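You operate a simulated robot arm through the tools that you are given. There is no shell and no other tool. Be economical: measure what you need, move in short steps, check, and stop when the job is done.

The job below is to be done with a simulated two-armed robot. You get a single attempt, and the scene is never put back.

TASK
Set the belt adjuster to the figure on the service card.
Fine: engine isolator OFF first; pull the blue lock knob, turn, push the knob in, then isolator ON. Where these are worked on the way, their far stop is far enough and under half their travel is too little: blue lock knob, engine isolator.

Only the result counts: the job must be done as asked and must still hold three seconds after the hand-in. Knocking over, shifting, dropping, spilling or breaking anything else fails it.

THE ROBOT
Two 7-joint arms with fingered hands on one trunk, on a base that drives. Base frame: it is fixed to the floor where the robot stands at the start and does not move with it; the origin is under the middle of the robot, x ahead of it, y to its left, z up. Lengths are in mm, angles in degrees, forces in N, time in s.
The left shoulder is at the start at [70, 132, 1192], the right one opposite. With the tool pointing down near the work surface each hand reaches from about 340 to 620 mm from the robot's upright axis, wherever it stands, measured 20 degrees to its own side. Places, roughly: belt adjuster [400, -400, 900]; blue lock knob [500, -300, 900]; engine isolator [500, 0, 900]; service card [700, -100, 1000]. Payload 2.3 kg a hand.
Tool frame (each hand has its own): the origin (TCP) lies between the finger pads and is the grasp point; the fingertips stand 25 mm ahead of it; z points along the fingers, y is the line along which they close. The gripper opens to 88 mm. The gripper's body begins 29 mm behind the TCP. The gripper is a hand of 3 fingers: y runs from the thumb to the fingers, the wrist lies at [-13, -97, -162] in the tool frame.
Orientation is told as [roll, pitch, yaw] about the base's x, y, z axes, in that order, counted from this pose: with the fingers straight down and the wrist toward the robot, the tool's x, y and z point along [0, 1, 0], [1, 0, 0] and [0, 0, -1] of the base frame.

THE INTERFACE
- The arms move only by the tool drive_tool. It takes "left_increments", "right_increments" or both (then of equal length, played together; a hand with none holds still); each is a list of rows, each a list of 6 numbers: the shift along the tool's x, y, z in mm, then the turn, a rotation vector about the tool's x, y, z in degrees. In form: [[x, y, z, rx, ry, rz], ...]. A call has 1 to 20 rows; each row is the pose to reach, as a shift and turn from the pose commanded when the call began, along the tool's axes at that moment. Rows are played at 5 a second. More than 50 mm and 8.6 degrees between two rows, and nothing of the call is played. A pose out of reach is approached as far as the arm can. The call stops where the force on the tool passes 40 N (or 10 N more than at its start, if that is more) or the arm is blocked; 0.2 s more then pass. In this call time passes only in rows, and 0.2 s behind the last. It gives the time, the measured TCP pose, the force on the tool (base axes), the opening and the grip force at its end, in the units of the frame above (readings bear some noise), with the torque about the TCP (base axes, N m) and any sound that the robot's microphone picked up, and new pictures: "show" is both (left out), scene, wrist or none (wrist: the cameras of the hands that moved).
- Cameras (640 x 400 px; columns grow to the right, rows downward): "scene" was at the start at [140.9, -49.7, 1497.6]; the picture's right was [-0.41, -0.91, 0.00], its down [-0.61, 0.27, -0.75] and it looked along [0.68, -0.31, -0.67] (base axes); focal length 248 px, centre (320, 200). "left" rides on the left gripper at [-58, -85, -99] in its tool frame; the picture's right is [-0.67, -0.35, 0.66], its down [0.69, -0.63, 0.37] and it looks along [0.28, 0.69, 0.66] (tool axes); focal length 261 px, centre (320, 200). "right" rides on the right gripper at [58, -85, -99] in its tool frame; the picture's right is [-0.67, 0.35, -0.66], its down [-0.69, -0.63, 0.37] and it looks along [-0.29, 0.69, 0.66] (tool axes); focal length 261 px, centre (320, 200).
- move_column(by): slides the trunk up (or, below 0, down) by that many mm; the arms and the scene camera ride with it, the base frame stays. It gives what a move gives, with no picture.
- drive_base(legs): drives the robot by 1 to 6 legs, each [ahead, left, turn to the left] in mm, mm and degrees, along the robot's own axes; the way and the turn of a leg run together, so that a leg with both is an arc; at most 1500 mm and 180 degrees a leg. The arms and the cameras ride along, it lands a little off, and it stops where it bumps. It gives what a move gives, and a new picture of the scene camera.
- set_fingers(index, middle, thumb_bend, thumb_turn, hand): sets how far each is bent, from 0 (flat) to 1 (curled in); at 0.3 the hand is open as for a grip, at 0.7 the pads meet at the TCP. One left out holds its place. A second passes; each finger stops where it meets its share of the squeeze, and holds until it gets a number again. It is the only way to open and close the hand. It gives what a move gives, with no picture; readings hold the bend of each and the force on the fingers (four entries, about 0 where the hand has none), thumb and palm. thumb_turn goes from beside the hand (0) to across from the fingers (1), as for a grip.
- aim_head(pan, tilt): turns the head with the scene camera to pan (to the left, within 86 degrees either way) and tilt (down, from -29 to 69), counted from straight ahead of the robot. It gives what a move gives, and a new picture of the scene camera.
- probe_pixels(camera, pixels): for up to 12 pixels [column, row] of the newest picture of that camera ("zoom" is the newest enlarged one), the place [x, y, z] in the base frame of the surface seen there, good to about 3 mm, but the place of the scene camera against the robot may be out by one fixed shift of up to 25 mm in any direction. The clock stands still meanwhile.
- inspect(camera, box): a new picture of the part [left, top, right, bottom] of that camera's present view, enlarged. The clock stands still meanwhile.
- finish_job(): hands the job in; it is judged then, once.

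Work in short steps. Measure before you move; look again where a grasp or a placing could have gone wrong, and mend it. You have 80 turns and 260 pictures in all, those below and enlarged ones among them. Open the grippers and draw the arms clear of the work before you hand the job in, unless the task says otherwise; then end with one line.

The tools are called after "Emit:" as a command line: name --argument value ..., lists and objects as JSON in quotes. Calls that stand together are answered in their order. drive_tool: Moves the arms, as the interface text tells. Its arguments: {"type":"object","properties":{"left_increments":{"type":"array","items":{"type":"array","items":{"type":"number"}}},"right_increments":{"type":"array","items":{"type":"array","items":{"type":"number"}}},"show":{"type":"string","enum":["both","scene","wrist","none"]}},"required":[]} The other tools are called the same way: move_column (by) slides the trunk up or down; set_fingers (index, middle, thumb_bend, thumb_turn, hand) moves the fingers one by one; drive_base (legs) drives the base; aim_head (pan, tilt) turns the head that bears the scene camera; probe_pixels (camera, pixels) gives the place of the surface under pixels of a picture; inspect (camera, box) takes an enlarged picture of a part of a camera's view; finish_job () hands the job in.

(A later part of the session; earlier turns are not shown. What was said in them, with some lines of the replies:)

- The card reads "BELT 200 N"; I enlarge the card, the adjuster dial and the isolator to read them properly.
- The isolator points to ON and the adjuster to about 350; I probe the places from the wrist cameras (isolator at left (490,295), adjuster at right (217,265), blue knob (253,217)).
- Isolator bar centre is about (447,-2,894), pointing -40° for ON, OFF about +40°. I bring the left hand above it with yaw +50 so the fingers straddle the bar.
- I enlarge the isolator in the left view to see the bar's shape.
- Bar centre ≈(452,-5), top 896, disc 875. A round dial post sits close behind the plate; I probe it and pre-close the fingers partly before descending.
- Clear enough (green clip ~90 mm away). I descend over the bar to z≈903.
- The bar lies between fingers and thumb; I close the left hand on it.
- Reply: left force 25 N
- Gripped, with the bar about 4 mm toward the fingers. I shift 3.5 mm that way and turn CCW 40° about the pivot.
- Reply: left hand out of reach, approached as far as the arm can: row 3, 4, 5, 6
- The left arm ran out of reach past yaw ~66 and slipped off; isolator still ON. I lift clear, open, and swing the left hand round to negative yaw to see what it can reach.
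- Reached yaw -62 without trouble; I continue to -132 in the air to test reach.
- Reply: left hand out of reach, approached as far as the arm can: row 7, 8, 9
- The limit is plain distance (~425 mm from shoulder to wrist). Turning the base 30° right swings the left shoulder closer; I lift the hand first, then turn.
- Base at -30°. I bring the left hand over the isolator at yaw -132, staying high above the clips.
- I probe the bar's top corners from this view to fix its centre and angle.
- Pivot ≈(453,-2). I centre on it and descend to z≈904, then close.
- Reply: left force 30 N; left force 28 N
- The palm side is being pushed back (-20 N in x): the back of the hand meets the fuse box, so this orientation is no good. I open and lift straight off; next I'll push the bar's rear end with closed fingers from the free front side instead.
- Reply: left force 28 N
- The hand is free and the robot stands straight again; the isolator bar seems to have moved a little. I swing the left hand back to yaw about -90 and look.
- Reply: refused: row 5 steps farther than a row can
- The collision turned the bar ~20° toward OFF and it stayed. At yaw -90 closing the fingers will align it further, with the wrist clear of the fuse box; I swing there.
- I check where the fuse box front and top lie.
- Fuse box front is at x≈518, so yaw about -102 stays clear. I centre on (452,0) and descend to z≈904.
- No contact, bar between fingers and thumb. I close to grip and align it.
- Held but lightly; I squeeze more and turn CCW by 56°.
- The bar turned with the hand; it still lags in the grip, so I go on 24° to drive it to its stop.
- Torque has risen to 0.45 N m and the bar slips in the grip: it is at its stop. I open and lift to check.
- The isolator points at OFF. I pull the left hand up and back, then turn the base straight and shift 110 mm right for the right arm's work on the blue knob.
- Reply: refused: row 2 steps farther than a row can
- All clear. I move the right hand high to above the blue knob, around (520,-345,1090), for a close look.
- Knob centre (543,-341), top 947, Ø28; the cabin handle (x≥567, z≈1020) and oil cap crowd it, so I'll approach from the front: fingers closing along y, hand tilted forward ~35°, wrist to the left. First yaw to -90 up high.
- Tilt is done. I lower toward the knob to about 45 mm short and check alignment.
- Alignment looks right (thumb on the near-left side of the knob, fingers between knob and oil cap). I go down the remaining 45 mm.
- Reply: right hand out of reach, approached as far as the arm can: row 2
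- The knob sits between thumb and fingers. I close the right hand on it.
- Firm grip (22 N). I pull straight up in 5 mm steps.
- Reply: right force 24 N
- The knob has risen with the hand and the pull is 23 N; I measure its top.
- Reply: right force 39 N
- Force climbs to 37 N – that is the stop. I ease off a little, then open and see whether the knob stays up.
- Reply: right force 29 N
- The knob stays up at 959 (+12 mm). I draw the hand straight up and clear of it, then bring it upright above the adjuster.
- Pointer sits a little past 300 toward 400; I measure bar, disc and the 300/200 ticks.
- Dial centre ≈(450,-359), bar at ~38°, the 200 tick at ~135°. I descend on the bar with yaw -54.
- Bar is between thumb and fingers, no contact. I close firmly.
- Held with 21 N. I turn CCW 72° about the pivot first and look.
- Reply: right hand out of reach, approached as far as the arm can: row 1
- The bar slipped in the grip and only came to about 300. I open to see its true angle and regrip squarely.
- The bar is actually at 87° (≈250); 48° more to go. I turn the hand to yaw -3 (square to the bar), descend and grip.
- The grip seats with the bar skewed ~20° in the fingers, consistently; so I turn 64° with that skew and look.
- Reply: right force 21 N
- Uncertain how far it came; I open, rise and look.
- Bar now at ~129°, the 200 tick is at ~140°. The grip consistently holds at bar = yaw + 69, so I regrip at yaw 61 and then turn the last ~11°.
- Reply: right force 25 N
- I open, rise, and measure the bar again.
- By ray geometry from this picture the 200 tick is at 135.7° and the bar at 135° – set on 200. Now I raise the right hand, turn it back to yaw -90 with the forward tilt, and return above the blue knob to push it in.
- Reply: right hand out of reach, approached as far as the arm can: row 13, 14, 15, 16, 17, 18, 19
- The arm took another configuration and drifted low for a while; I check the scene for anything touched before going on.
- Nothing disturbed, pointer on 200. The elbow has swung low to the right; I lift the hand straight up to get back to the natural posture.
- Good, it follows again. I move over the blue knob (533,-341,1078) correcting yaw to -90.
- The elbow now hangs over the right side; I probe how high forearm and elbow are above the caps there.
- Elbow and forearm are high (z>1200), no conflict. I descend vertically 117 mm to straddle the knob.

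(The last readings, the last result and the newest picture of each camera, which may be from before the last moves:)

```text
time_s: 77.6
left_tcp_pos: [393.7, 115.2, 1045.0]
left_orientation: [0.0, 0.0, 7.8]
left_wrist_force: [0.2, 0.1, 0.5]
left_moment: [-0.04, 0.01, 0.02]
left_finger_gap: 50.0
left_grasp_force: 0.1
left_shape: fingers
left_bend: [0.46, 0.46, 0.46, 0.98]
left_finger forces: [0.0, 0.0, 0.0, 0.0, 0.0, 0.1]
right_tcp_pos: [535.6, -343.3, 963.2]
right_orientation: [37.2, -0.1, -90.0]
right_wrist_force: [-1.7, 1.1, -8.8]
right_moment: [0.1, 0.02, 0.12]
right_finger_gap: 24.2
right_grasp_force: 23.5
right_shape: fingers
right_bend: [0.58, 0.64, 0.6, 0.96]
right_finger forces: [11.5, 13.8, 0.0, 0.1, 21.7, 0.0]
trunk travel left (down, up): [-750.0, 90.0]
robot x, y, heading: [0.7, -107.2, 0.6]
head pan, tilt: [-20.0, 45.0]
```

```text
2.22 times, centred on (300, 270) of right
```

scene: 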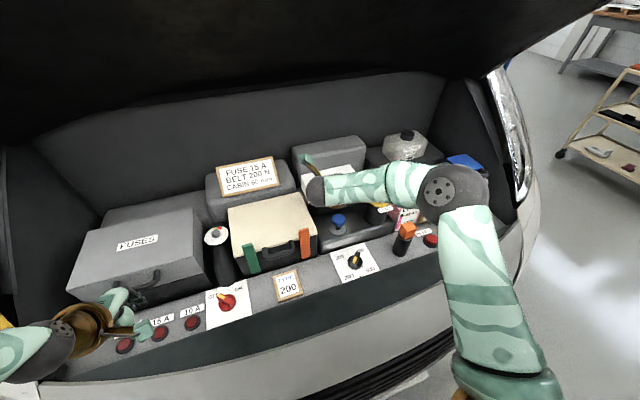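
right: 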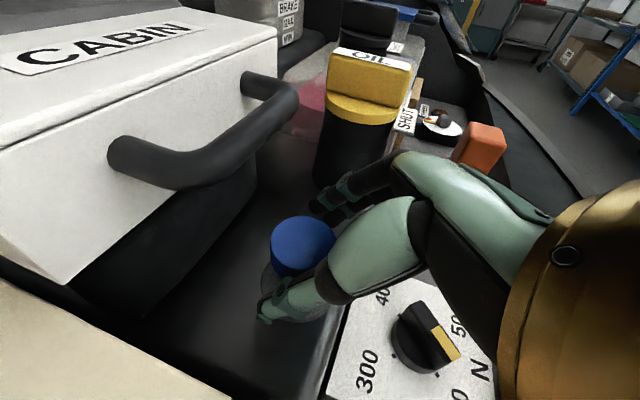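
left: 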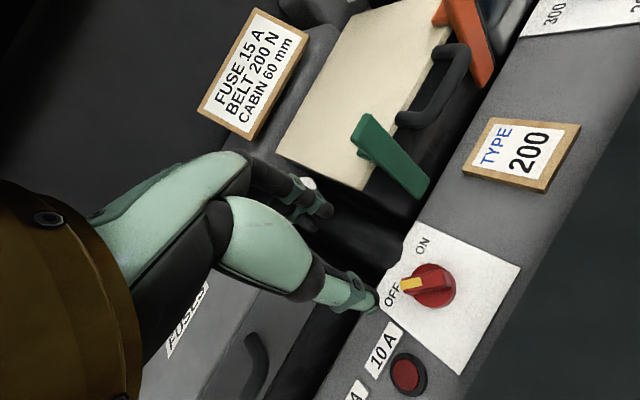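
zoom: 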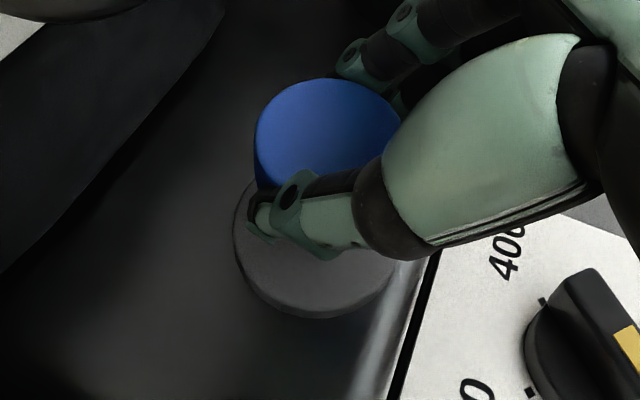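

Gripped. I push straight down 16 mm in small steps.

Emit:
drive_tool --right_increments '[[-2.4, 0, 3.2, 0, 0, 0], [-4.8, 0, 6.4, 0, 0, 0], [-7.3, 0, 9.5, 0, 0, 0], [-9.7, 0, 12.7, 0, 0, 0]]' --show "wrist"

Emit:
inspect --camera "right" --box '[200, 180, 400, 360]'

Emit:
probe_pixels --camera "zoom" --pixels '[[330, 110], [350, 100], [300, 120]]'

```text
time_s: 78.6
left_tcp_pos: [390.1, 116.7, 1045.0]
left_orientation: [0.1, -0.1, 7.9]
left_wrist_force: [0.3, -0.7, 0.4]
left_moment: [0.0, -0.01, 0.03]
left_finger_gap: 50.1
left_grasp_force: 0.1
left_shape: fingers
left_bend: [0.46, 0.46, 0.46, 0.98]
left_finger forces: [0.0, 0.0, 0.1, 0.0, 0.0, 0.1]
right_tcp_pos: [535.6, -343.6, 946.8]
right_orientation: [37.3, -0.1, -90.2]
right_wrist_force: [-3.1, 0.7, -1.6]
right_moment: [0.1, -0.06, 0.16]
right_finger_gap: 23.9
right_grasp_force: 22.5
right_shape: fingers
right_bend: [0.57, 0.66, 0.61, 0.96]
right_finger forces: [11.9, 12.6, 0.0, 0.0, 20.5, 0.1]
trunk travel left (down, up): [-750.0, 90.0]
robot x, y, heading: [0.2, -104.0, 0.3]
head pan, tilt: [-20.0, 45.0]
```

right: 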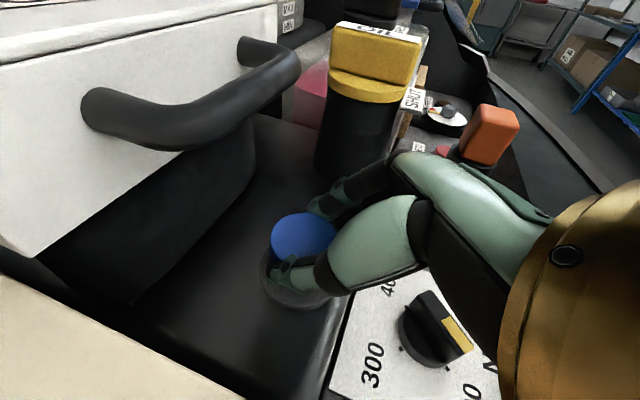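

```text
2.22 times, centred on (300, 270) of right
```

zoom: 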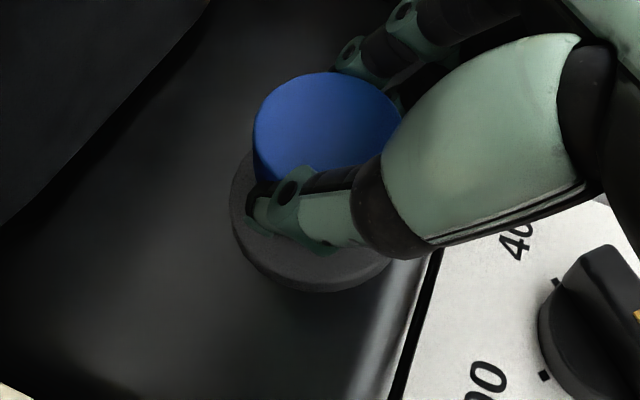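

```text
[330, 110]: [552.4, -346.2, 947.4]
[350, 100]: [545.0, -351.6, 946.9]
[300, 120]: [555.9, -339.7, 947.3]
```

Top is back at ~947, its starting height, but there's no stop force yet; I push 5 mm more to seat it.

Emit:
drive_tool --right_increments '[[-1.5, 0, 2, 0, 0, 0], [-3, 0, 4, 0, 0, 0], [-4.2, 0, 5.6, 0, 0, 0]]' --show "wrist"

Emit:
probe_pixels --camera "right" --pixels '[[302, 232], [312, 225], [295, 240]]'

```text
time_s: 79.4
left_tcp_pos: [388.9, 117.5, 1045.6]
left_orientation: [-0.1, -0.1, 8.0]
left_wrist_force: [-0.6, -0.4, -0.2]
left_moment: [0.01, -0.04, 0.0]
left_finger_gap: 49.7
left_grasp_force: 0.1
left_shape: fingers
left_bend: [0.46, 0.46, 0.46, 0.98]
left_finger forces: [0.0, 0.0, 0.0, 0.0, 0.1, 0.1]
right_tcp_pos: [532.6, -342.9, 944.0]
right_orientation: [37.8, -0.2, -90.0]
right_wrist_force: [0.8, -0.5, 15.2]
right_moment: [-0.09, -0.29, 0.21]
right_finger_gap: 24.2
right_grasp_force: 21.8
right_shape: fingers
right_bend: [0.56, 0.72, 0.62, 0.95]
right_finger forces: [13.0, 9.6, 0.0, 0.1, 20.3, 0.0]
trunk travel left (down, up): [-750.0, 90.0]
robot x, y, heading: [2.6, -113.6, 0.2]
head pan, tilt: [-20.0, 45.0]
```

right: 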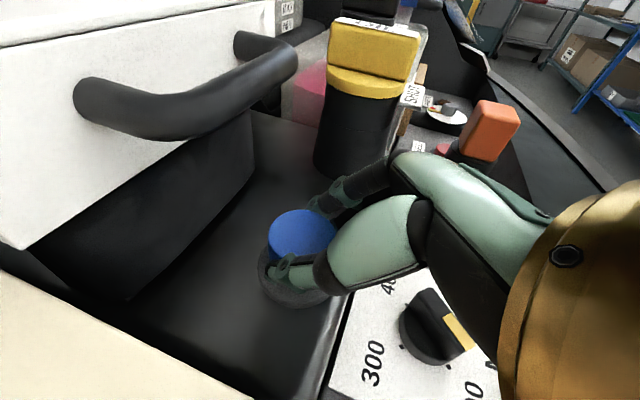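

```text
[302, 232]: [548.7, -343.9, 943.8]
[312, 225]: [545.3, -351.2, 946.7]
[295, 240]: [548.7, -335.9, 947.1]
```

The push now meets a firm stop (15 N), the knob is in. I open and lift straight off, then look back at knob and dial.

Emit:
set_fingers --hand "right" --index 0.42 --middle 0.42 --thumb_bend 0.42

Emit:
drive_tool --right_increments '[[24, 0, -32, 0, 0, 0], [48, 0, -64, 0, 0, 0], [78, 0, -104, 0, 0, 0]]' --show "wrist"

Emit:
inspect --camera "right" --box '[220, 260, 440, 400]'

Emit:
probe_pixels --camera "right" --pixels '[[295, 330], [290, 335], [300, 326]]'

```text
time_s: 80.4
left_tcp_pos: [389.9, 118.4, 1043.8]
left_orientation: [-0.2, 0.0, 7.9]
left_wrist_force: [-0.1, -0.3, 0.2]
left_moment: [0.0, -0.01, 0.0]
left_finger_gap: 49.9
left_grasp_force: 0.0
left_shape: fingers
left_bend: [0.46, 0.46, 0.46, 0.98]
left_finger forces: [0.0, 0.1, 0.0, 0.0, 0.0, 0.0]
right_tcp_pos: [532.0, -342.9, 940.5]
right_orientation: [37.2, -0.2, -90.2]
right_wrist_force: [-0.6, 0.7, 3.8]
right_moment: [-0.06, 0.01, -0.01]
right_finger_gap: 58.5
right_grasp_force: 1.2
right_shape: fingers
right_bend: [0.42, 0.42, 0.42, 0.97]
right_finger forces: [0.0, 2.4, 0.0, 0.0, 0.0, 0.0]
trunk travel left (down, up): [-750.0, 90.0]
robot x, y, heading: [-0.9, -109.8, 0.3]
head pan, tilt: [-20.0, 45.0]
```

```text
time_s: 81.2
left_tcp_pos: [390.3, 117.0, 1045.6]
left_orientation: [0.0, -0.1, 7.9]
left_wrist_force: [0.7, 0.3, -0.4]
left_moment: [0.02, -0.03, -0.04]
left_finger_gap: 49.9
left_grasp_force: 0.0
left_shape: fingers
left_bend: [0.46, 0.46, 0.46, 0.98]
left_finger forces: [0.1, 0.1, 0.0, 0.0, 0.0, 0.0]
right_tcp_pos: [533.7, -343.5, 1070.2]
right_orientation: [37.5, 0.0, -90.1]
right_wrist_force: [-0.2, -0.5, 0.3]
right_moment: [-0.01, 0.01, 0.01]
right_finger_gap: 58.5
right_grasp_force: 0.0
right_shape: fingers
right_bend: [0.42, 0.42, 0.42, 0.97]
right_finger forces: [0.0, 0.1, 0.0, 0.0, 0.0, 0.0]
trunk travel left (down, up): [-750.0, 90.0]
robot x, y, heading: [0.4, -108.7, 0.2]
head pan, tilt: [-20.0, 45.0]
```

right: 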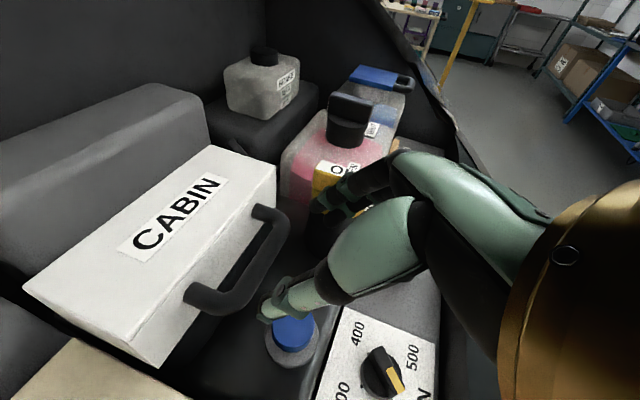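

```text
2.86 times, centred on (330, 330) of right
```

zoom: 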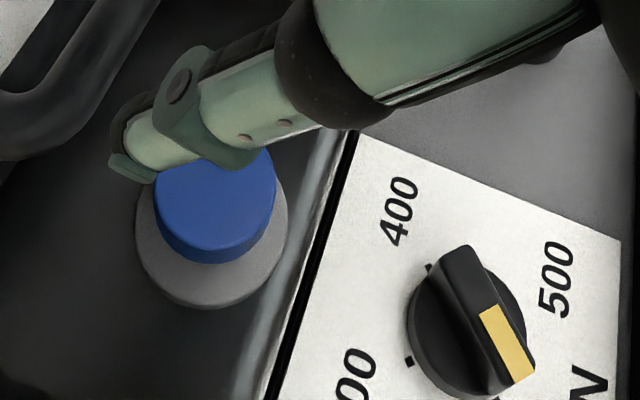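

```text
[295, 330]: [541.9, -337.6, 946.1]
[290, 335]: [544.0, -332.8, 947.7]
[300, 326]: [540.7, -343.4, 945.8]
```

Knob at 947 and dial on 200 hold. I withdraw the right hand up and back while the left hand goes over the isolator at yaw -66 for turning it back ON.

Emit:
drive_tool --left_increments '[[-14, 5, 0, 0, 0, 8.2], [-28, 10, 0, 0, 0, 16.4], [-42, 14, 0, 0, 0, 24.6], [-56, 19, 0, 0, 0, 32.8], [-70, 24, 0, 0, 0, 41], [-84, 29, 0, 0, 0, 49.2], [-98, 34, 0, 0, 0, 57.4], [-112, 39, 0, 0, 0, 65.6], [-125, 43, 0, 0, 0, 73.9]]' --right_increments '[[0, 0, -17, 0, 0, 0], [-2, 0, -34, 0, 0, 0], [-6, 0, -51, 0, 0, 0], [-10, 0, -68, 0, 0, 0], [-15, 0, -85, 0, 0, 0], [-20, 0, -102, 0, 0, 0], [-25, 0, -119, 0, 0, 0], [-30, 0, -136, 0, 0, 0], [-35, 0, -152, 0, 0, 0]]'

Emit:
inspect --camera "left" --box '[320, 200, 520, 360]'

```text
time_s: 83.2
left_tcp_pos: [451.4, -0.4, 1045.8]
left_orientation: [0.0, 0.1, -66.2]
left_wrist_force: [-0.8, 0.2, 0.5]
left_moment: [0.01, -0.02, 0.0]
left_finger_gap: 49.9
left_grasp_force: 0.0
left_shape: fingers
left_bend: [0.46, 0.46, 0.46, 0.98]
left_finger forces: [0.0, 0.1, 0.0, 0.0, 0.0, 0.0]
right_tcp_pos: [413.2, -344.1, 1170.9]
right_orientation: [37.5, 0.1, -90.1]
right_wrist_force: [-0.6, 0.2, 0.0]
right_moment: [-0.02, 0.0, 0.02]
right_finger_gap: 58.9
right_grasp_force: 0.1
right_shape: fingers
right_bend: [0.42, 0.42, 0.42, 0.97]
right_finger forces: [0.1, 0.0, 0.0, 0.0, 0.1, 0.0]
trunk travel left (down, up): [-750.0, 90.0]
robot x, y, heading: [1.4, -106.9, 0.3]
head pan, tilt: [-20.0, 45.0]
```

scene: 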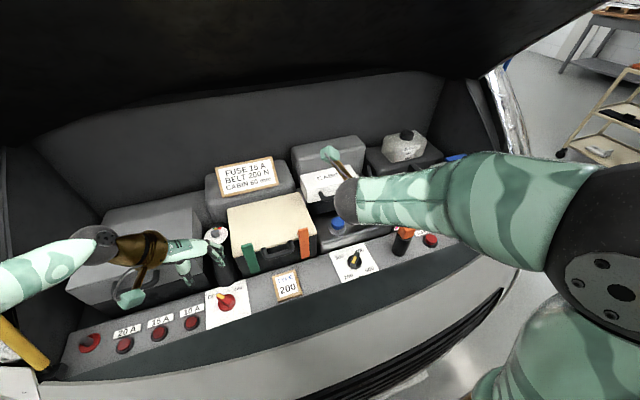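
right: 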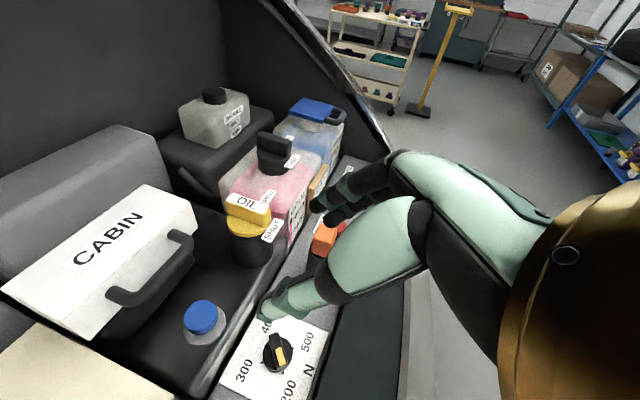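
left: 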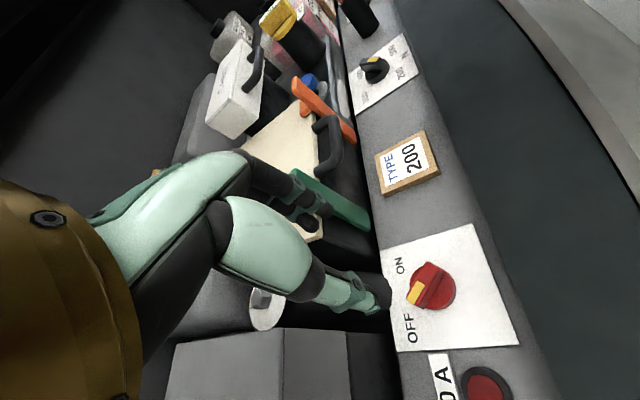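

```text
2.50 times, centred on (420, 280) of left
```

zoom: 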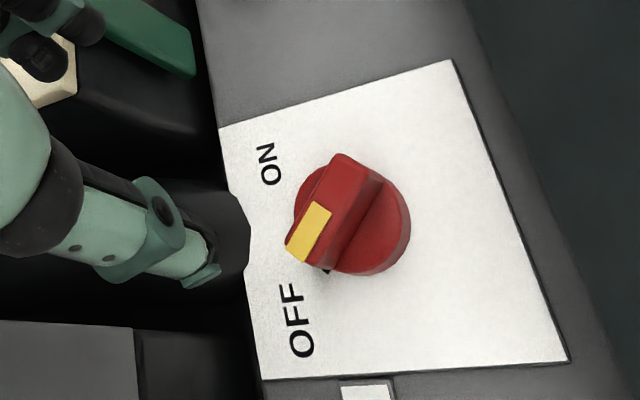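

The isolator is exactly on its OFF tick, pivot ≈(451,-1). I descend at yaw -66 and grip.

Emit:
drive_tool --left_increments '[[0, 0, 45, 0, 0, 0], [0, 0, 90, 0, 0, 0], [0, 0, 125, 0, 0, 0], [0, 0, 142, 0, 0, 0]]' --show "none"

Emit:
set_fingers --hand "left" --index 0.85 --middle 0.85 --thumb_bend 0.85

Emit:
inspect --camera "left" --box '[260, 180, 460, 360]'

```text
time_s: 84.2
left_tcp_pos: [453.0, -1.6, 902.3]
left_orientation: [0.0, 0.1, -66.0]
left_wrist_force: [0.3, 0.3, 0.5]
left_moment: [0.0, -0.01, 0.02]
left_finger_gap: 50.2
left_grasp_force: 0.1
left_shape: fingers
left_bend: [0.46, 0.46, 0.46, 0.98]
left_finger forces: [0.1, 0.0, 0.0, 0.1, 0.0, 0.1]
right_tcp_pos: [413.9, -342.8, 1171.2]
right_orientation: [37.5, 0.0, -90.2]
right_wrist_force: [0.4, 0.0, -0.1]
right_moment: [-0.03, -0.03, 0.03]
right_finger_gap: 58.7
right_grasp_force: 0.1
right_shape: fingers
right_bend: [0.42, 0.42, 0.42, 0.97]
right_finger forces: [0.1, 0.1, 0.0, 0.0, 0.0, 0.0]
trunk travel left (down, up): [-750.0, 90.0]
robot x, y, heading: [0.6, -109.9, 0.1]
head pan, tilt: [-20.0, 45.0]
```

```text
time_s: 85.2
left_tcp_pos: [452.3, -3.3, 902.7]
left_orientation: [0.0, 0.1, -66.1]
left_wrist_force: [3.7, -3.7, -1.7]
left_moment: [-0.18, -0.18, -0.1]
left_finger_gap: 7.9
left_grasp_force: 20.9
left_shape: fingers
left_bend: [0.72, 0.58, 0.69, 0.96]
left_finger forces: [10.9, 13.8, 0.0, 0.0, 16.6, 0.0]
right_tcp_pos: [415.5, -344.0, 1169.9]
right_orientation: [37.3, 0.0, -90.1]
right_wrist_force: [-0.5, 0.8, 0.0]
right_moment: [0.0, 0.0, 0.02]
right_finger_gap: 58.6
right_grasp_force: 0.1
right_shape: fingers
right_bend: [0.42, 0.42, 0.42, 0.97]
right_finger forces: [0.0, 0.0, 0.0, 0.1, 0.0, 0.1]
trunk travel left (down, up): [-750.0, 90.0]
robot x, y, heading: [-0.7, -110.3, 0.3]
head pan, tilt: [-20.0, 45.0]
```

```text
2.22 times, centred on (360, 270) of left
```

zoom: 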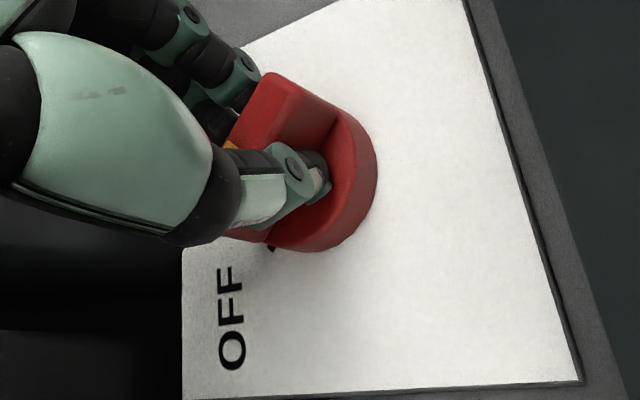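

Gripped. I turn clockwise 38° (yaw to -104).

Emit:
drive_tool --left_increments '[[0, 0, 0, 0, 0, 8], [0, 0, 0, 0, 0, 16], [0, 0, 0, 0, 0, 24], [0, 0, 0, 0, 0, 32], [0, 0, 0, 0, 0, 38]]' --show "wrist"

Emit:
inspect --camera "left" --box '[260, 180, 460, 360]'

```text
time_s: 86.4
left_tcp_pos: [452.3, -3.5, 902.6]
left_orientation: [0.1, 0.1, -104.0]
left_wrist_force: [4.5, -6.0, 1.0]
left_moment: [-0.3, -0.17, 0.01]
left_finger_gap: 7.9
left_grasp_force: 21.2
left_shape: fingers
left_bend: [0.72, 0.58, 0.71, 0.95]
left_finger forces: [12.8, 13.2, 0.0, 0.0, 16.4, 0.0]
right_tcp_pos: [415.1, -345.8, 1169.8]
right_orientation: [37.3, 0.1, -90.1]
right_wrist_force: [-0.2, -0.6, -0.3]
right_moment: [-0.03, 0.0, 0.0]
right_finger_gap: 58.6
right_grasp_force: 0.0
right_shape: fingers
right_bend: [0.42, 0.42, 0.42, 0.97]
right_finger forces: [0.0, 0.0, 0.0, 0.0, 0.0, 0.0]
trunk travel left (down, up): [-750.0, 90.0]
robot x, y, heading: [1.7, -107.5, 0.3]
head pan, tilt: [-20.0, 45.0]
```

left: 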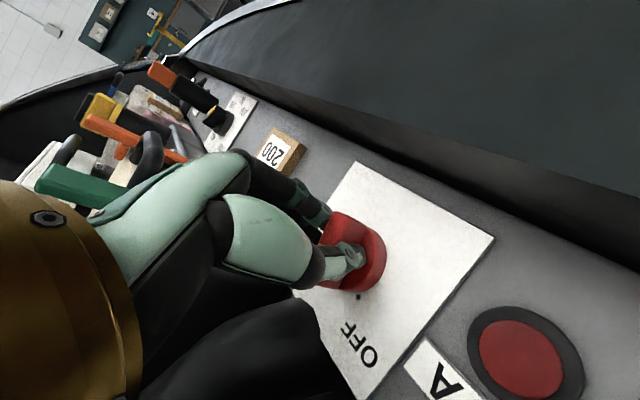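

```text
2.22 times, centred on (360, 270) of left
```

zoom: 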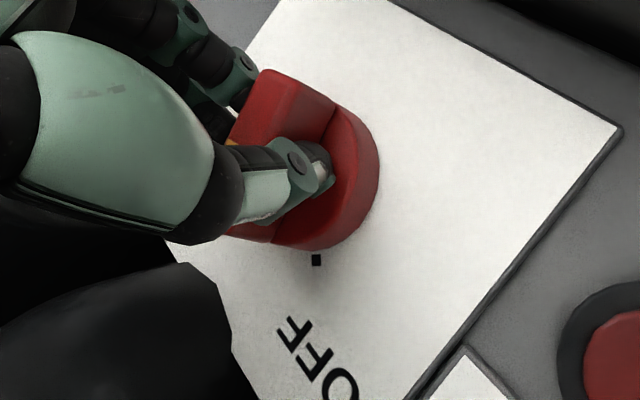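

The bar followed. I release, lift, and swing the left hand round to about yaw +70 for the second half.

Emit:
set_fingers --hand "left" --index 0.46 --middle 0.46 --thumb_bend 0.46

Emit:
drive_tool --left_increments '[[0, 0, -45, 0, 0, 0], [0, 0, -90, 0, 0, 0], [0, 0, -130, 0, 0, -8], [0, 0, -150, 0, 0, -16], [0, 0, -150, 0, 0, -24], [0, 0, -150, 0, 0, -32], [0, 0, -150, 0, 0, -40], [0, 0, -150, 0, 0, -48], [0, 0, -150, 0, 0, -56], [0, 0, -150, 0, 0, -64], [0, 0, -150, 0, 0, -72], [0, 0, -150, 0, 0, -80], [0, 0, -150, 0, 0, -88], [0, 0, -150, 0, 0, -96], [0, 0, -150, 0, 0, -104], [0, 0, -150, 0, 0, -112]]' --show "none"

Emit:
drive_tool --left_increments '[[0, 0, 0, 0, 0, -8], [0, 0, 0, 0, 0, -16], [0, 0, 0, 0, 0, -24], [0, 0, 0, 0, 0, -32], [0, 0, 0, 0, 0, -40], [0, 0, 0, 0, 0, -48], [0, 0, 0, 0, 0, -56], [0, 0, 0, 0, 0, -62]]' --show "both"

Emit:
inspect --camera "left" --box '[320, 180, 520, 340]'

```text
time_s: 87.4
left_tcp_pos: [452.1, -1.4, 902.0]
left_orientation: [0.0, 0.0, -104.0]
left_wrist_force: [-0.2, -0.9, 0.0]
left_moment: [0.04, -0.02, 0.05]
left_finger_gap: 50.0
left_grasp_force: 0.0
left_shape: fingers
left_bend: [0.46, 0.46, 0.46, 0.97]
left_finger forces: [0.0, 0.0, 0.0, 0.0, 0.0, 0.0]
right_tcp_pos: [413.9, -342.5, 1169.2]
right_orientation: [37.3, -0.1, -90.1]
right_wrist_force: [0.1, 0.1, -0.4]
right_moment: [0.0, 0.0, 0.03]
right_finger_gap: 58.6
right_grasp_force: 0.0
right_shape: fingers
right_bend: [0.42, 0.42, 0.42, 0.97]
right_finger forces: [0.0, 0.0, 0.0, 0.0, 0.1, 0.0]
trunk travel left (down, up): [-750.0, 90.0]
robot x, y, heading: [1.4, -106.2, 0.3]
head pan, tilt: [-20.0, 45.0]
```

```text
time_s: 90.8
left_tcp_pos: [454.0, 0.2, 1056.3]
left_orientation: [-1.4, 0.0, 8.9]
left_wrist_force: [-0.1, 0.0, 0.0]
left_moment: [0.0, 0.0, -0.02]
left_finger_gap: 49.9
left_grasp_force: 0.0
left_shape: fingers
left_bend: [0.46, 0.46, 0.46, 0.97]
left_finger forces: [0.1, 0.0, 0.1, 0.1, 0.1, 0.0]
right_tcp_pos: [414.3, -344.0, 1170.7]
right_orientation: [37.3, 0.0, -90.1]
right_wrist_force: [0.6, -0.9, -0.2]
right_moment: [0.02, -0.01, 0.02]
right_finger_gap: 58.7
right_grasp_force: 0.1
right_shape: fingers
right_bend: [0.42, 0.42, 0.42, 0.97]
right_finger forces: [0.0, 0.1, 0.0, 0.0, 0.0, 0.1]
trunk travel left (down, up): [-750.0, 90.0]
robot x, y, heading: [0.5, -106.3, 0.3]
head pan, tilt: [-20.0, 45.0]
```

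```text
time_s: 92.6
left_tcp_pos: [451.6, 0.9, 1052.9]
left_orientation: [0.0, 0.6, 70.8]
left_wrist_force: [0.2, 1.1, -0.9]
left_moment: [-0.01, 0.01, 0.01]
left_finger_gap: 50.3
left_grasp_force: 0.1
left_shape: fingers
left_bend: [0.46, 0.46, 0.46, 0.97]
left_finger forces: [0.0, 0.0, 0.1, 0.1, 0.0, 0.0]
left hand out of reach, approached as far as the arm can: row 1
right_tcp_pos: [415.1, -345.0, 1170.0]
right_orientation: [37.3, -0.1, -90.1]
right_wrist_force: [-1.2, -0.1, 0.1]
right_moment: [0.0, 0.0, -0.01]
right_finger_gap: 58.5
right_grasp_force: 0.0
right_shape: fingers
right_bend: [0.42, 0.42, 0.42, 0.97]
right_finger forces: [0.1, 0.1, 0.0, 0.1, 0.0, 0.1]
trunk travel left (down, up): [-750.0, 90.0]
robot x, y, heading: [0.1, -111.1, 0.2]
head pan, tilt: [-20.0, 45.0]
```

scene: 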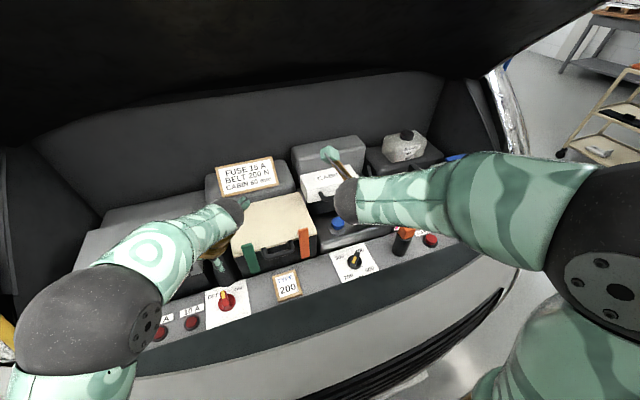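
left: 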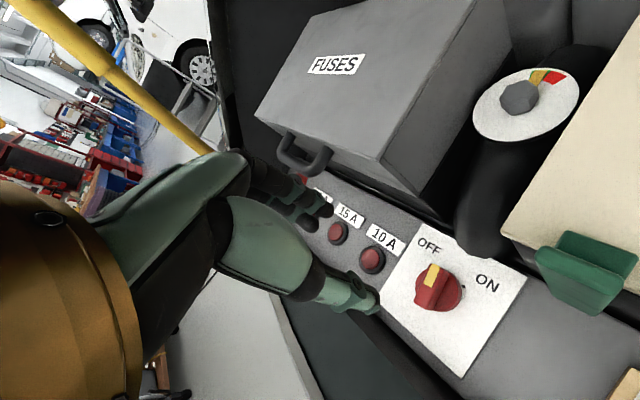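

```text
2.50 times, centred on (420, 260) of left
```

zoom: 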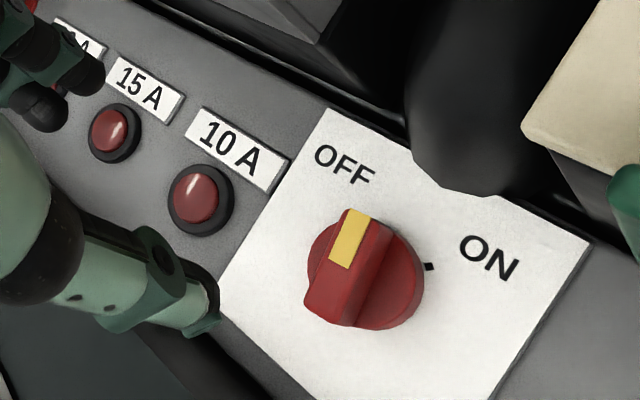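

The bar is midway. I centre, descend at yaw 71, and grip.

Emit:
drive_tool --left_increments '[[-0.6, -2, 45, 0, 0, 0], [-0.6, -2, 90, 0, 0, 0], [-0.6, -2, 130, 0, 0, 0], [-0.6, -2, 150, 0, 0, 0]]' --show "none"

Emit:
inspect --camera "left" --box '[260, 180, 460, 360]'

Emit:
set_fingers --hand "left" --index 0.85 --middle 0.85 --thumb_bend 0.85

Emit:
inspect --camera "left" --box '[260, 180, 460, 360]'

```text
time_s: 93.6
left_tcp_pos: [450.6, -2.3, 903.7]
left_orientation: [-0.1, -0.1, 69.9]
left_wrist_force: [-0.7, 0.0, -0.2]
left_moment: [-0.01, 0.01, 0.0]
left_finger_gap: 49.7
left_grasp_force: 0.0
left_shape: fingers
left_bend: [0.46, 0.46, 0.46, 0.97]
left_finger forces: [0.0, 0.0, 0.1, 0.0, 0.1, 0.0]
right_tcp_pos: [413.9, -343.5, 1170.3]
right_orientation: [37.5, -0.1, -90.1]
right_wrist_force: [0.1, -1.0, 0.1]
right_moment: [0.01, -0.01, 0.04]
right_finger_gap: 58.5
right_grasp_force: 0.1
right_shape: fingers
right_bend: [0.42, 0.42, 0.42, 0.97]
right_finger forces: [0.1, 0.0, 0.0, 0.1, 0.1, 0.1]
trunk travel left (down, up): [-750.0, 90.0]
robot x, y, heading: [-1.7, -109.3, 0.2]
head pan, tilt: [-20.0, 45.0]
```

```text
2.22 times, centred on (360, 270) of left
```

zoom: 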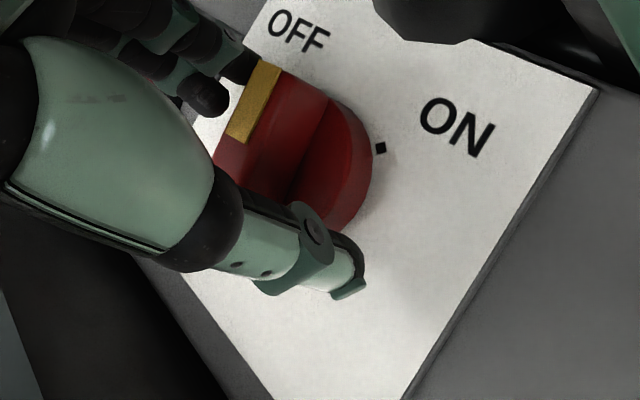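

```text
time_s: 94.6
left_tcp_pos: [451.2, 0.1, 903.5]
left_orientation: [0.0, 0.1, 70.0]
left_wrist_force: [-3.5, 7.8, -5.2]
left_moment: [0.33, 0.08, 0.03]
left_finger_gap: 9.6
left_grasp_force: 19.6
left_shape: fingers
left_bend: [0.59, 0.59, 0.69, 0.95]
left_finger forces: [12.3, 12.8, 0.1, 0.1, 14.4, 0.0]
right_tcp_pos: [414.6, -340.2, 1172.1]
right_orientation: [37.4, -0.3, -90.1]
right_wrist_force: [-0.5, 0.4, 0.6]
right_moment: [0.0, 0.02, -0.02]
right_finger_gap: 58.8
right_grasp_force: 0.0
right_shape: fingers
right_bend: [0.42, 0.42, 0.42, 0.97]
right_finger forces: [0.0, 0.0, 0.1, 0.1, 0.0, 0.1]
trunk travel left (down, up): [-750.0, 90.0]
robot x, y, heading: [5.9, -105.8, 0.4]
head pan, tilt: [-20.0, 45.0]
```

```text
2.22 times, centred on (360, 270) of left
```

zoom: 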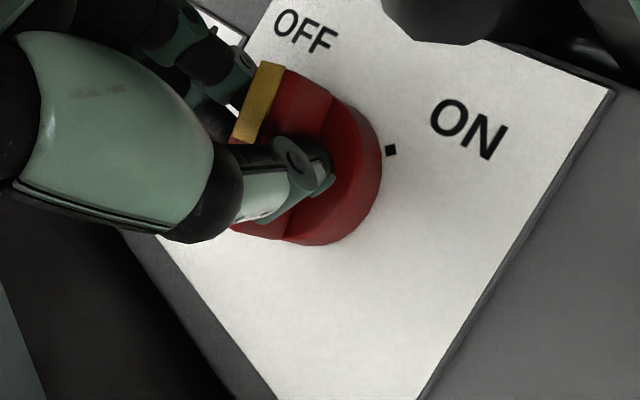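

Gripped again. I turn clockwise in 8° steps by 64°.

Emit:
drive_tool --left_increments '[[0, 0, 0, 0, 0, 8], [0, 0, 0, 0, 0, 16], [0, 0, 0, 0, 0, 24], [0, 0, 0, 0, 0, 32], [0, 0, 0, 0, 0, 40], [0, 0, 0, 0, 0, 48], [0, 0, 0, 0, 0, 56], [0, 0, 0, 0, 0, 64]]' --show "wrist"

Emit:
inspect --camera "left" --box '[260, 180, 460, 360]'

```text
time_s: 96.4
left_tcp_pos: [453.0, 1.9, 903.6]
left_orientation: [-0.3, -0.2, 6.0]
left_wrist_force: [6.2, 16.0, 9.1]
left_moment: [0.4, -0.47, 0.23]
left_finger_gap: 9.6
left_grasp_force: 26.2
left_shape: fingers
left_bend: [0.57, 0.59, 0.71, 0.95]
left_finger forces: [24.2, 14.0, 0.0, 0.0, 14.5, 0.0]
right_tcp_pos: [414.1, -338.0, 1172.2]
right_orientation: [37.4, -0.3, -90.0]
right_wrist_force: [-1.0, -0.2, 0.1]
right_moment: [-0.05, -0.04, -0.05]
right_finger_gap: 58.7
right_grasp_force: 0.0
right_shape: fingers
right_bend: [0.42, 0.42, 0.42, 0.97]
right_finger forces: [0.0, 0.0, 0.0, 0.1, 0.1, 0.1]
trunk travel left (down, up): [-750.0, 90.0]
robot x, y, heading: [-0.8, -109.4, 0.6]
head pan, tilt: [-20.0, 45.0]
```

left: 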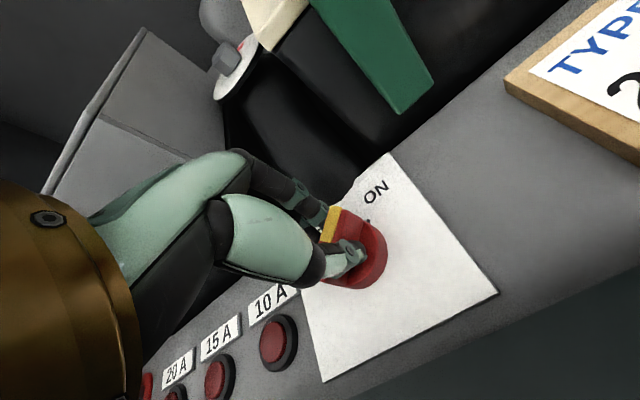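

```text
2.22 times, centred on (360, 270) of left
```

zoom: 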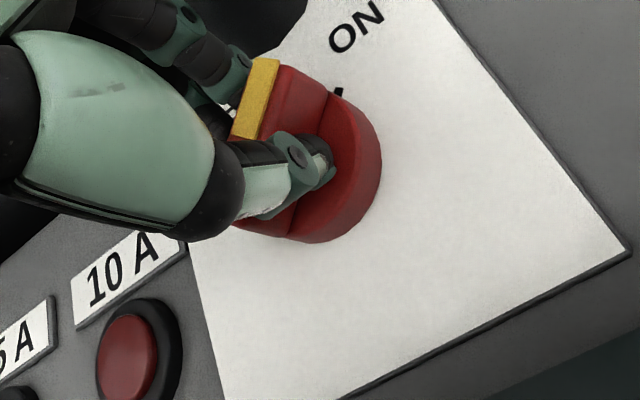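

Torque is climbing; I go on 16° more to be sure it is at its ON stop.

Emit:
drive_tool --left_increments '[[0, 0, 0, 0, 0, 8], [0, 0, 0, 0, 0, 16]]' --show "none"

Emit:
set_fingers --hand "left" --index 0.46 --middle 0.46 --thumb_bend 0.46

Emit:
drive_tool --left_increments '[[0, 0, -45, 0, 0, 0], [0, 0, -90, 0, 0, 0], [0, 0, -135, 0, 0, 0]]' --show "both"

Emit:
inspect --camera "left" --box '[340, 180, 520, 320]'

```text
time_s: 97.0
left_tcp_pos: [453.7, 4.0, 902.9]
left_orientation: [-0.3, -0.4, -9.8]
left_wrist_force: [13.2, 22.1, 15.7]
left_moment: [0.43, -0.71, 0.41]
left_finger_gap: 10.1
left_grasp_force: 34.7
left_shape: fingers
left_bend: [0.56, 0.61, 0.72, 0.92]
left_finger forces: [40.2, 13.6, 0.1, 0.0, 15.4, 0.1]
right_tcp_pos: [415.4, -334.7, 1171.8]
right_orientation: [37.3, -0.4, -90.0]
right_wrist_force: [0.0, -0.8, -0.4]
right_moment: [-0.04, -0.01, -0.02]
right_finger_gap: 59.0
right_grasp_force: 0.0
right_shape: fingers
right_bend: [0.42, 0.42, 0.42, 0.97]
right_finger forces: [0.0, 0.1, 0.0, 0.0, 0.1, 0.1]
trunk travel left (down, up): [-750.0, 90.0]
robot x, y, heading: [-2.2, -108.0, 0.1]
head pan, tilt: [-20.0, 45.0]
```

```text
time_s: 98.0
left_tcp_pos: [450.6, -4.8, 902.5]
left_orientation: [0.0, 0.0, -10.1]
left_wrist_force: [0.3, -0.1, 0.5]
left_moment: [-0.02, 0.0, -0.02]
left_finger_gap: 50.3
left_grasp_force: 0.1
left_shape: fingers
left_bend: [0.46, 0.46, 0.46, 0.97]
left_finger forces: [0.0, 0.1, 0.0, 0.0, 0.1, 0.0]
right_tcp_pos: [415.1, -344.2, 1170.8]
right_orientation: [37.4, 0.0, -90.1]
right_wrist_force: [-0.4, 1.3, 0.6]
right_moment: [0.0, 0.0, 0.03]
right_finger_gap: 58.7
right_grasp_force: 0.0
right_shape: fingers
right_bend: [0.42, 0.42, 0.42, 0.97]
right_finger forces: [0.0, 0.0, 0.1, 0.1, 0.0, 0.0]
trunk travel left (down, up): [-750.0, 90.0]
robot x, y, heading: [1.5, -110.9, 0.4]
head pan, tilt: [-20.0, 45.0]
```

```text
time_s: 98.8
left_tcp_pos: [450.6, -4.2, 1039.7]
left_orientation: [0.0, -0.1, -10.1]
left_wrist_force: [0.4, 0.3, -0.6]
left_moment: [0.03, -0.04, -0.02]
left_finger_gap: 50.4
left_grasp_force: 0.0
left_shape: fingers
left_bend: [0.46, 0.46, 0.46, 0.97]
left_finger forces: [0.0, 0.1, 0.0, 0.1, 0.0, 0.1]
right_tcp_pos: [413.0, -344.5, 1170.4]
right_orientation: [37.3, 0.1, -90.1]
right_wrist_force: [0.9, -0.2, 0.4]
right_moment: [-0.01, -0.01, 0.0]
right_finger_gap: 58.6
right_grasp_force: 0.0
right_shape: fingers
right_bend: [0.42, 0.42, 0.42, 0.97]
right_finger forces: [0.0, 0.0, 0.1, 0.0, 0.1, 0.0]
trunk travel left (down, up): [-750.0, 90.0]
robot x, y, heading: [1.9, -109.2, 0.1]
head pan, tilt: [-20.0, 45.0]
```

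scene: 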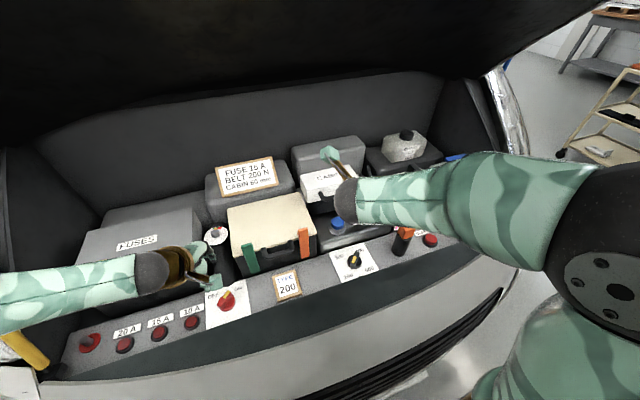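
left: 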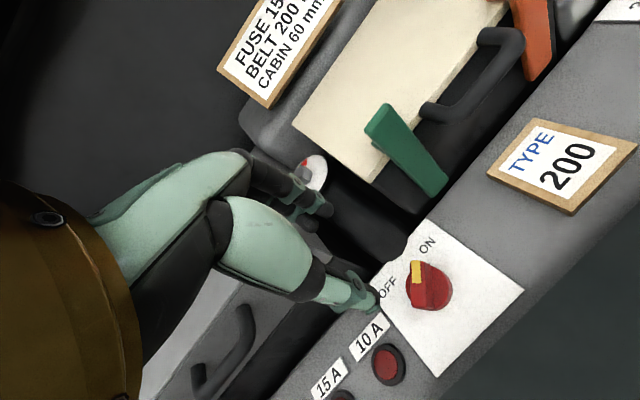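

```text
2.86 times, centred on (430, 250) of left
```

zoom: 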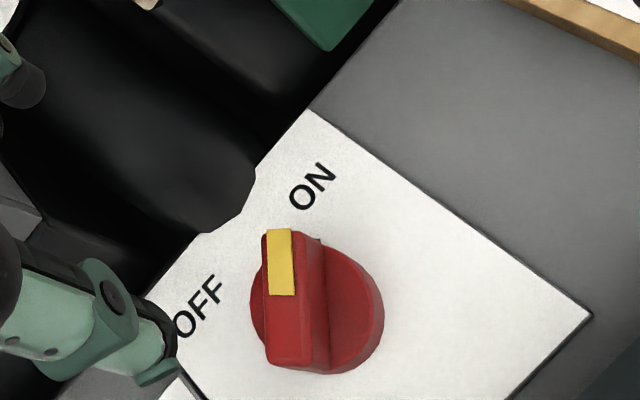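

The isolator reads ON (bar -44°, tick -46°) after hitting its stop. I lift the left hand, draw both arms back, and open the hands.

Emit:
drive_tool --left_increments '[[0, 0, -40, 0, 0, 0], [0, -40, -60, 0, 0, 0], [0, -80, -70, 0, 0, 0], [0, -110, -80, 0, 0, 0]]' --show "none"

Emit:
set_fingers --hand "left" --index 0.3 --middle 0.3 --thumb_bend 0.3

Emit:
set_fingers --hand "right" --index 0.3 --middle 0.3 --thumb_bend 0.3

Emit:
drive_base --legs '[[-180, 0, 0]]'

Emit:
inspect --camera "scene" --box '[220, 130, 480, 300]'

Emit:
inspect --camera "right" --box '[100, 180, 400, 400]'

```text
time_s: 99.8
left_tcp_pos: [342.4, 19.1, 1115.7]
left_orientation: [-0.1, -0.1, -10.0]
left_wrist_force: [-0.4, -0.9, 0.1]
left_moment: [-0.01, 0.01, 0.01]
left_finger_gap: 50.5
left_grasp_force: 0.1
left_shape: fingers
left_bend: [0.46, 0.46, 0.46, 0.97]
left_finger forces: [0.1, 0.0, 0.1, 0.1, 0.0, 0.0]
right_tcp_pos: [413.3, -340.2, 1171.7]
right_orientation: [37.4, -0.2, -90.0]
right_wrist_force: [0.0, 0.1, -0.6]
right_moment: [-0.01, -0.03, 0.01]
right_finger_gap: 58.8
right_grasp_force: 0.1
right_shape: fingers
right_bend: [0.42, 0.42, 0.42, 0.97]
right_finger forces: [0.0, 0.0, 0.0, 0.0, 0.0, 0.0]
trunk travel left (down, up): [-750.0, 90.0]
robot x, y, heading: [2.6, -108.2, 0.3]
head pan, tilt: [-20.0, 45.0]
```

```text
time_s: 100.8
left_tcp_pos: [343.2, 14.5, 1116.4]
left_orientation: [0.0, 0.0, -10.0]
left_wrist_force: [0.1, -0.3, 0.7]
left_moment: [-0.01, -0.01, -0.02]
left_finger_gap: 84.5
left_grasp_force: 0.0
left_shape: fingers
left_bend: [0.3, 0.3, 0.3, 0.97]
left_finger forces: [0.0, 0.1, 0.1, 0.1, 0.1, 0.0]
right_tcp_pos: [413.5, -343.5, 1171.3]
right_orientation: [37.5, 0.1, -90.1]
right_wrist_force: [0.0, 0.0, 0.0]
right_moment: [0.01, -0.01, 0.04]
right_finger_gap: 58.6
right_grasp_force: 0.0
right_shape: fingers
right_bend: [0.42, 0.42, 0.42, 0.97]
right_finger forces: [0.0, 0.1, 0.0, 0.0, 0.0, 0.0]
trunk travel left (down, up): [-750.0, 90.0]
robot x, y, heading: [3.2, -107.8, 0.3]
head pan, tilt: [-20.0, 45.0]
```

```text
time_s: 101.8
left_tcp_pos: [343.5, 15.0, 1116.5]
left_orientation: [-0.1, 0.0, -10.0]
left_wrist_force: [0.1, -0.6, 0.0]
left_moment: [0.0, 0.03, -0.01]
left_finger_gap: 84.4
left_grasp_force: 0.0
left_shape: fingers
left_bend: [0.3, 0.3, 0.3, 0.97]
left_finger forces: [0.0, 0.1, 0.0, 0.0, 0.0, 0.0]
right_tcp_pos: [414.4, -342.6, 1169.4]
right_orientation: [37.4, 0.0, -90.2]
right_wrist_force: [-0.7, 0.3, -0.3]
right_moment: [0.01, -0.01, -0.01]
right_finger_gap: 84.4
right_grasp_force: 0.2
right_shape: fingers
right_bend: [0.3, 0.3, 0.3, 0.97]
right_finger forces: [0.0, 0.0, 0.0, 0.0, 0.0, 0.0]
trunk travel left (down, up): [-750.0, 90.0]
robot x, y, heading: [3.0, -110.8, 0.4]
head pan, tilt: [-20.0, 45.0]
```

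```text
time_s: 103.3
left_tcp_pos: [164.2, 13.4, 1115.2]
left_orientation: [-0.1, 0.1, -10.1]
left_wrist_force: [0.0, -0.4, -0.6]
left_moment: [0.0, 0.0, -0.02]
left_finger_gap: 84.4
left_grasp_force: 0.1
left_shape: fingers
left_bend: [0.3, 0.3, 0.3, 0.97]
left_finger forces: [0.0, 0.1, 0.0, 0.0, 0.0, 0.0]
right_tcp_pos: [233.5, -344.6, 1169.3]
right_orientation: [37.2, 0.0, -90.1]
right_wrist_force: [-0.8, -0.1, 0.8]
right_moment: [0.01, 0.01, -0.02]
right_finger_gap: 84.3
right_grasp_force: 0.1
right_shape: fingers
right_bend: [0.3, 0.3, 0.3, 0.97]
right_finger forces: [0.0, 0.0, 0.1, 0.0, 0.0, 0.0]
trunk travel left (down, up): [-750.0, 90.0]
robot x, y, heading: [-180.0, -107.6, -0.2]
head pan, tilt: [-20.0, 45.0]
```

scene: 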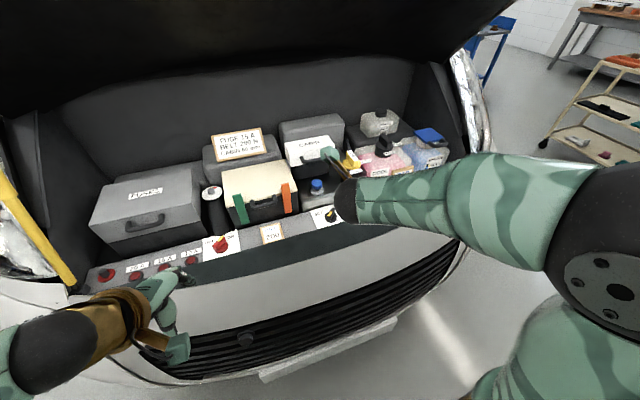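

```text
2.35 times, centred on (350, 215) of scene
```

zoom: 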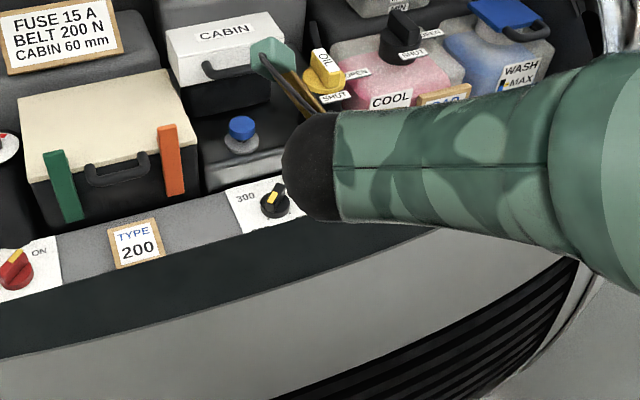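

```text
1.82 times, centred on (250, 290) of right
```

zoom: 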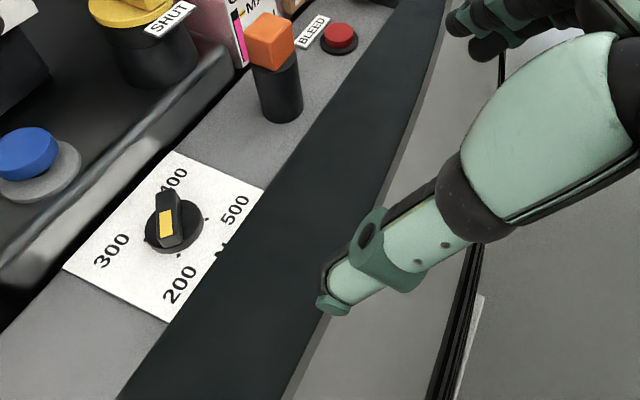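

The dial points at 200, the blue knob is in and the isolator is ON. Both hands are open and clear, so I hand the job in.

Emit:
finish_job

```text
The job is handed in.
```

The belt adjuster is set to 200 N, as the service card says; the blue lock knob is pushed in, the engine isolator is back ON, and both hands are open and clear.
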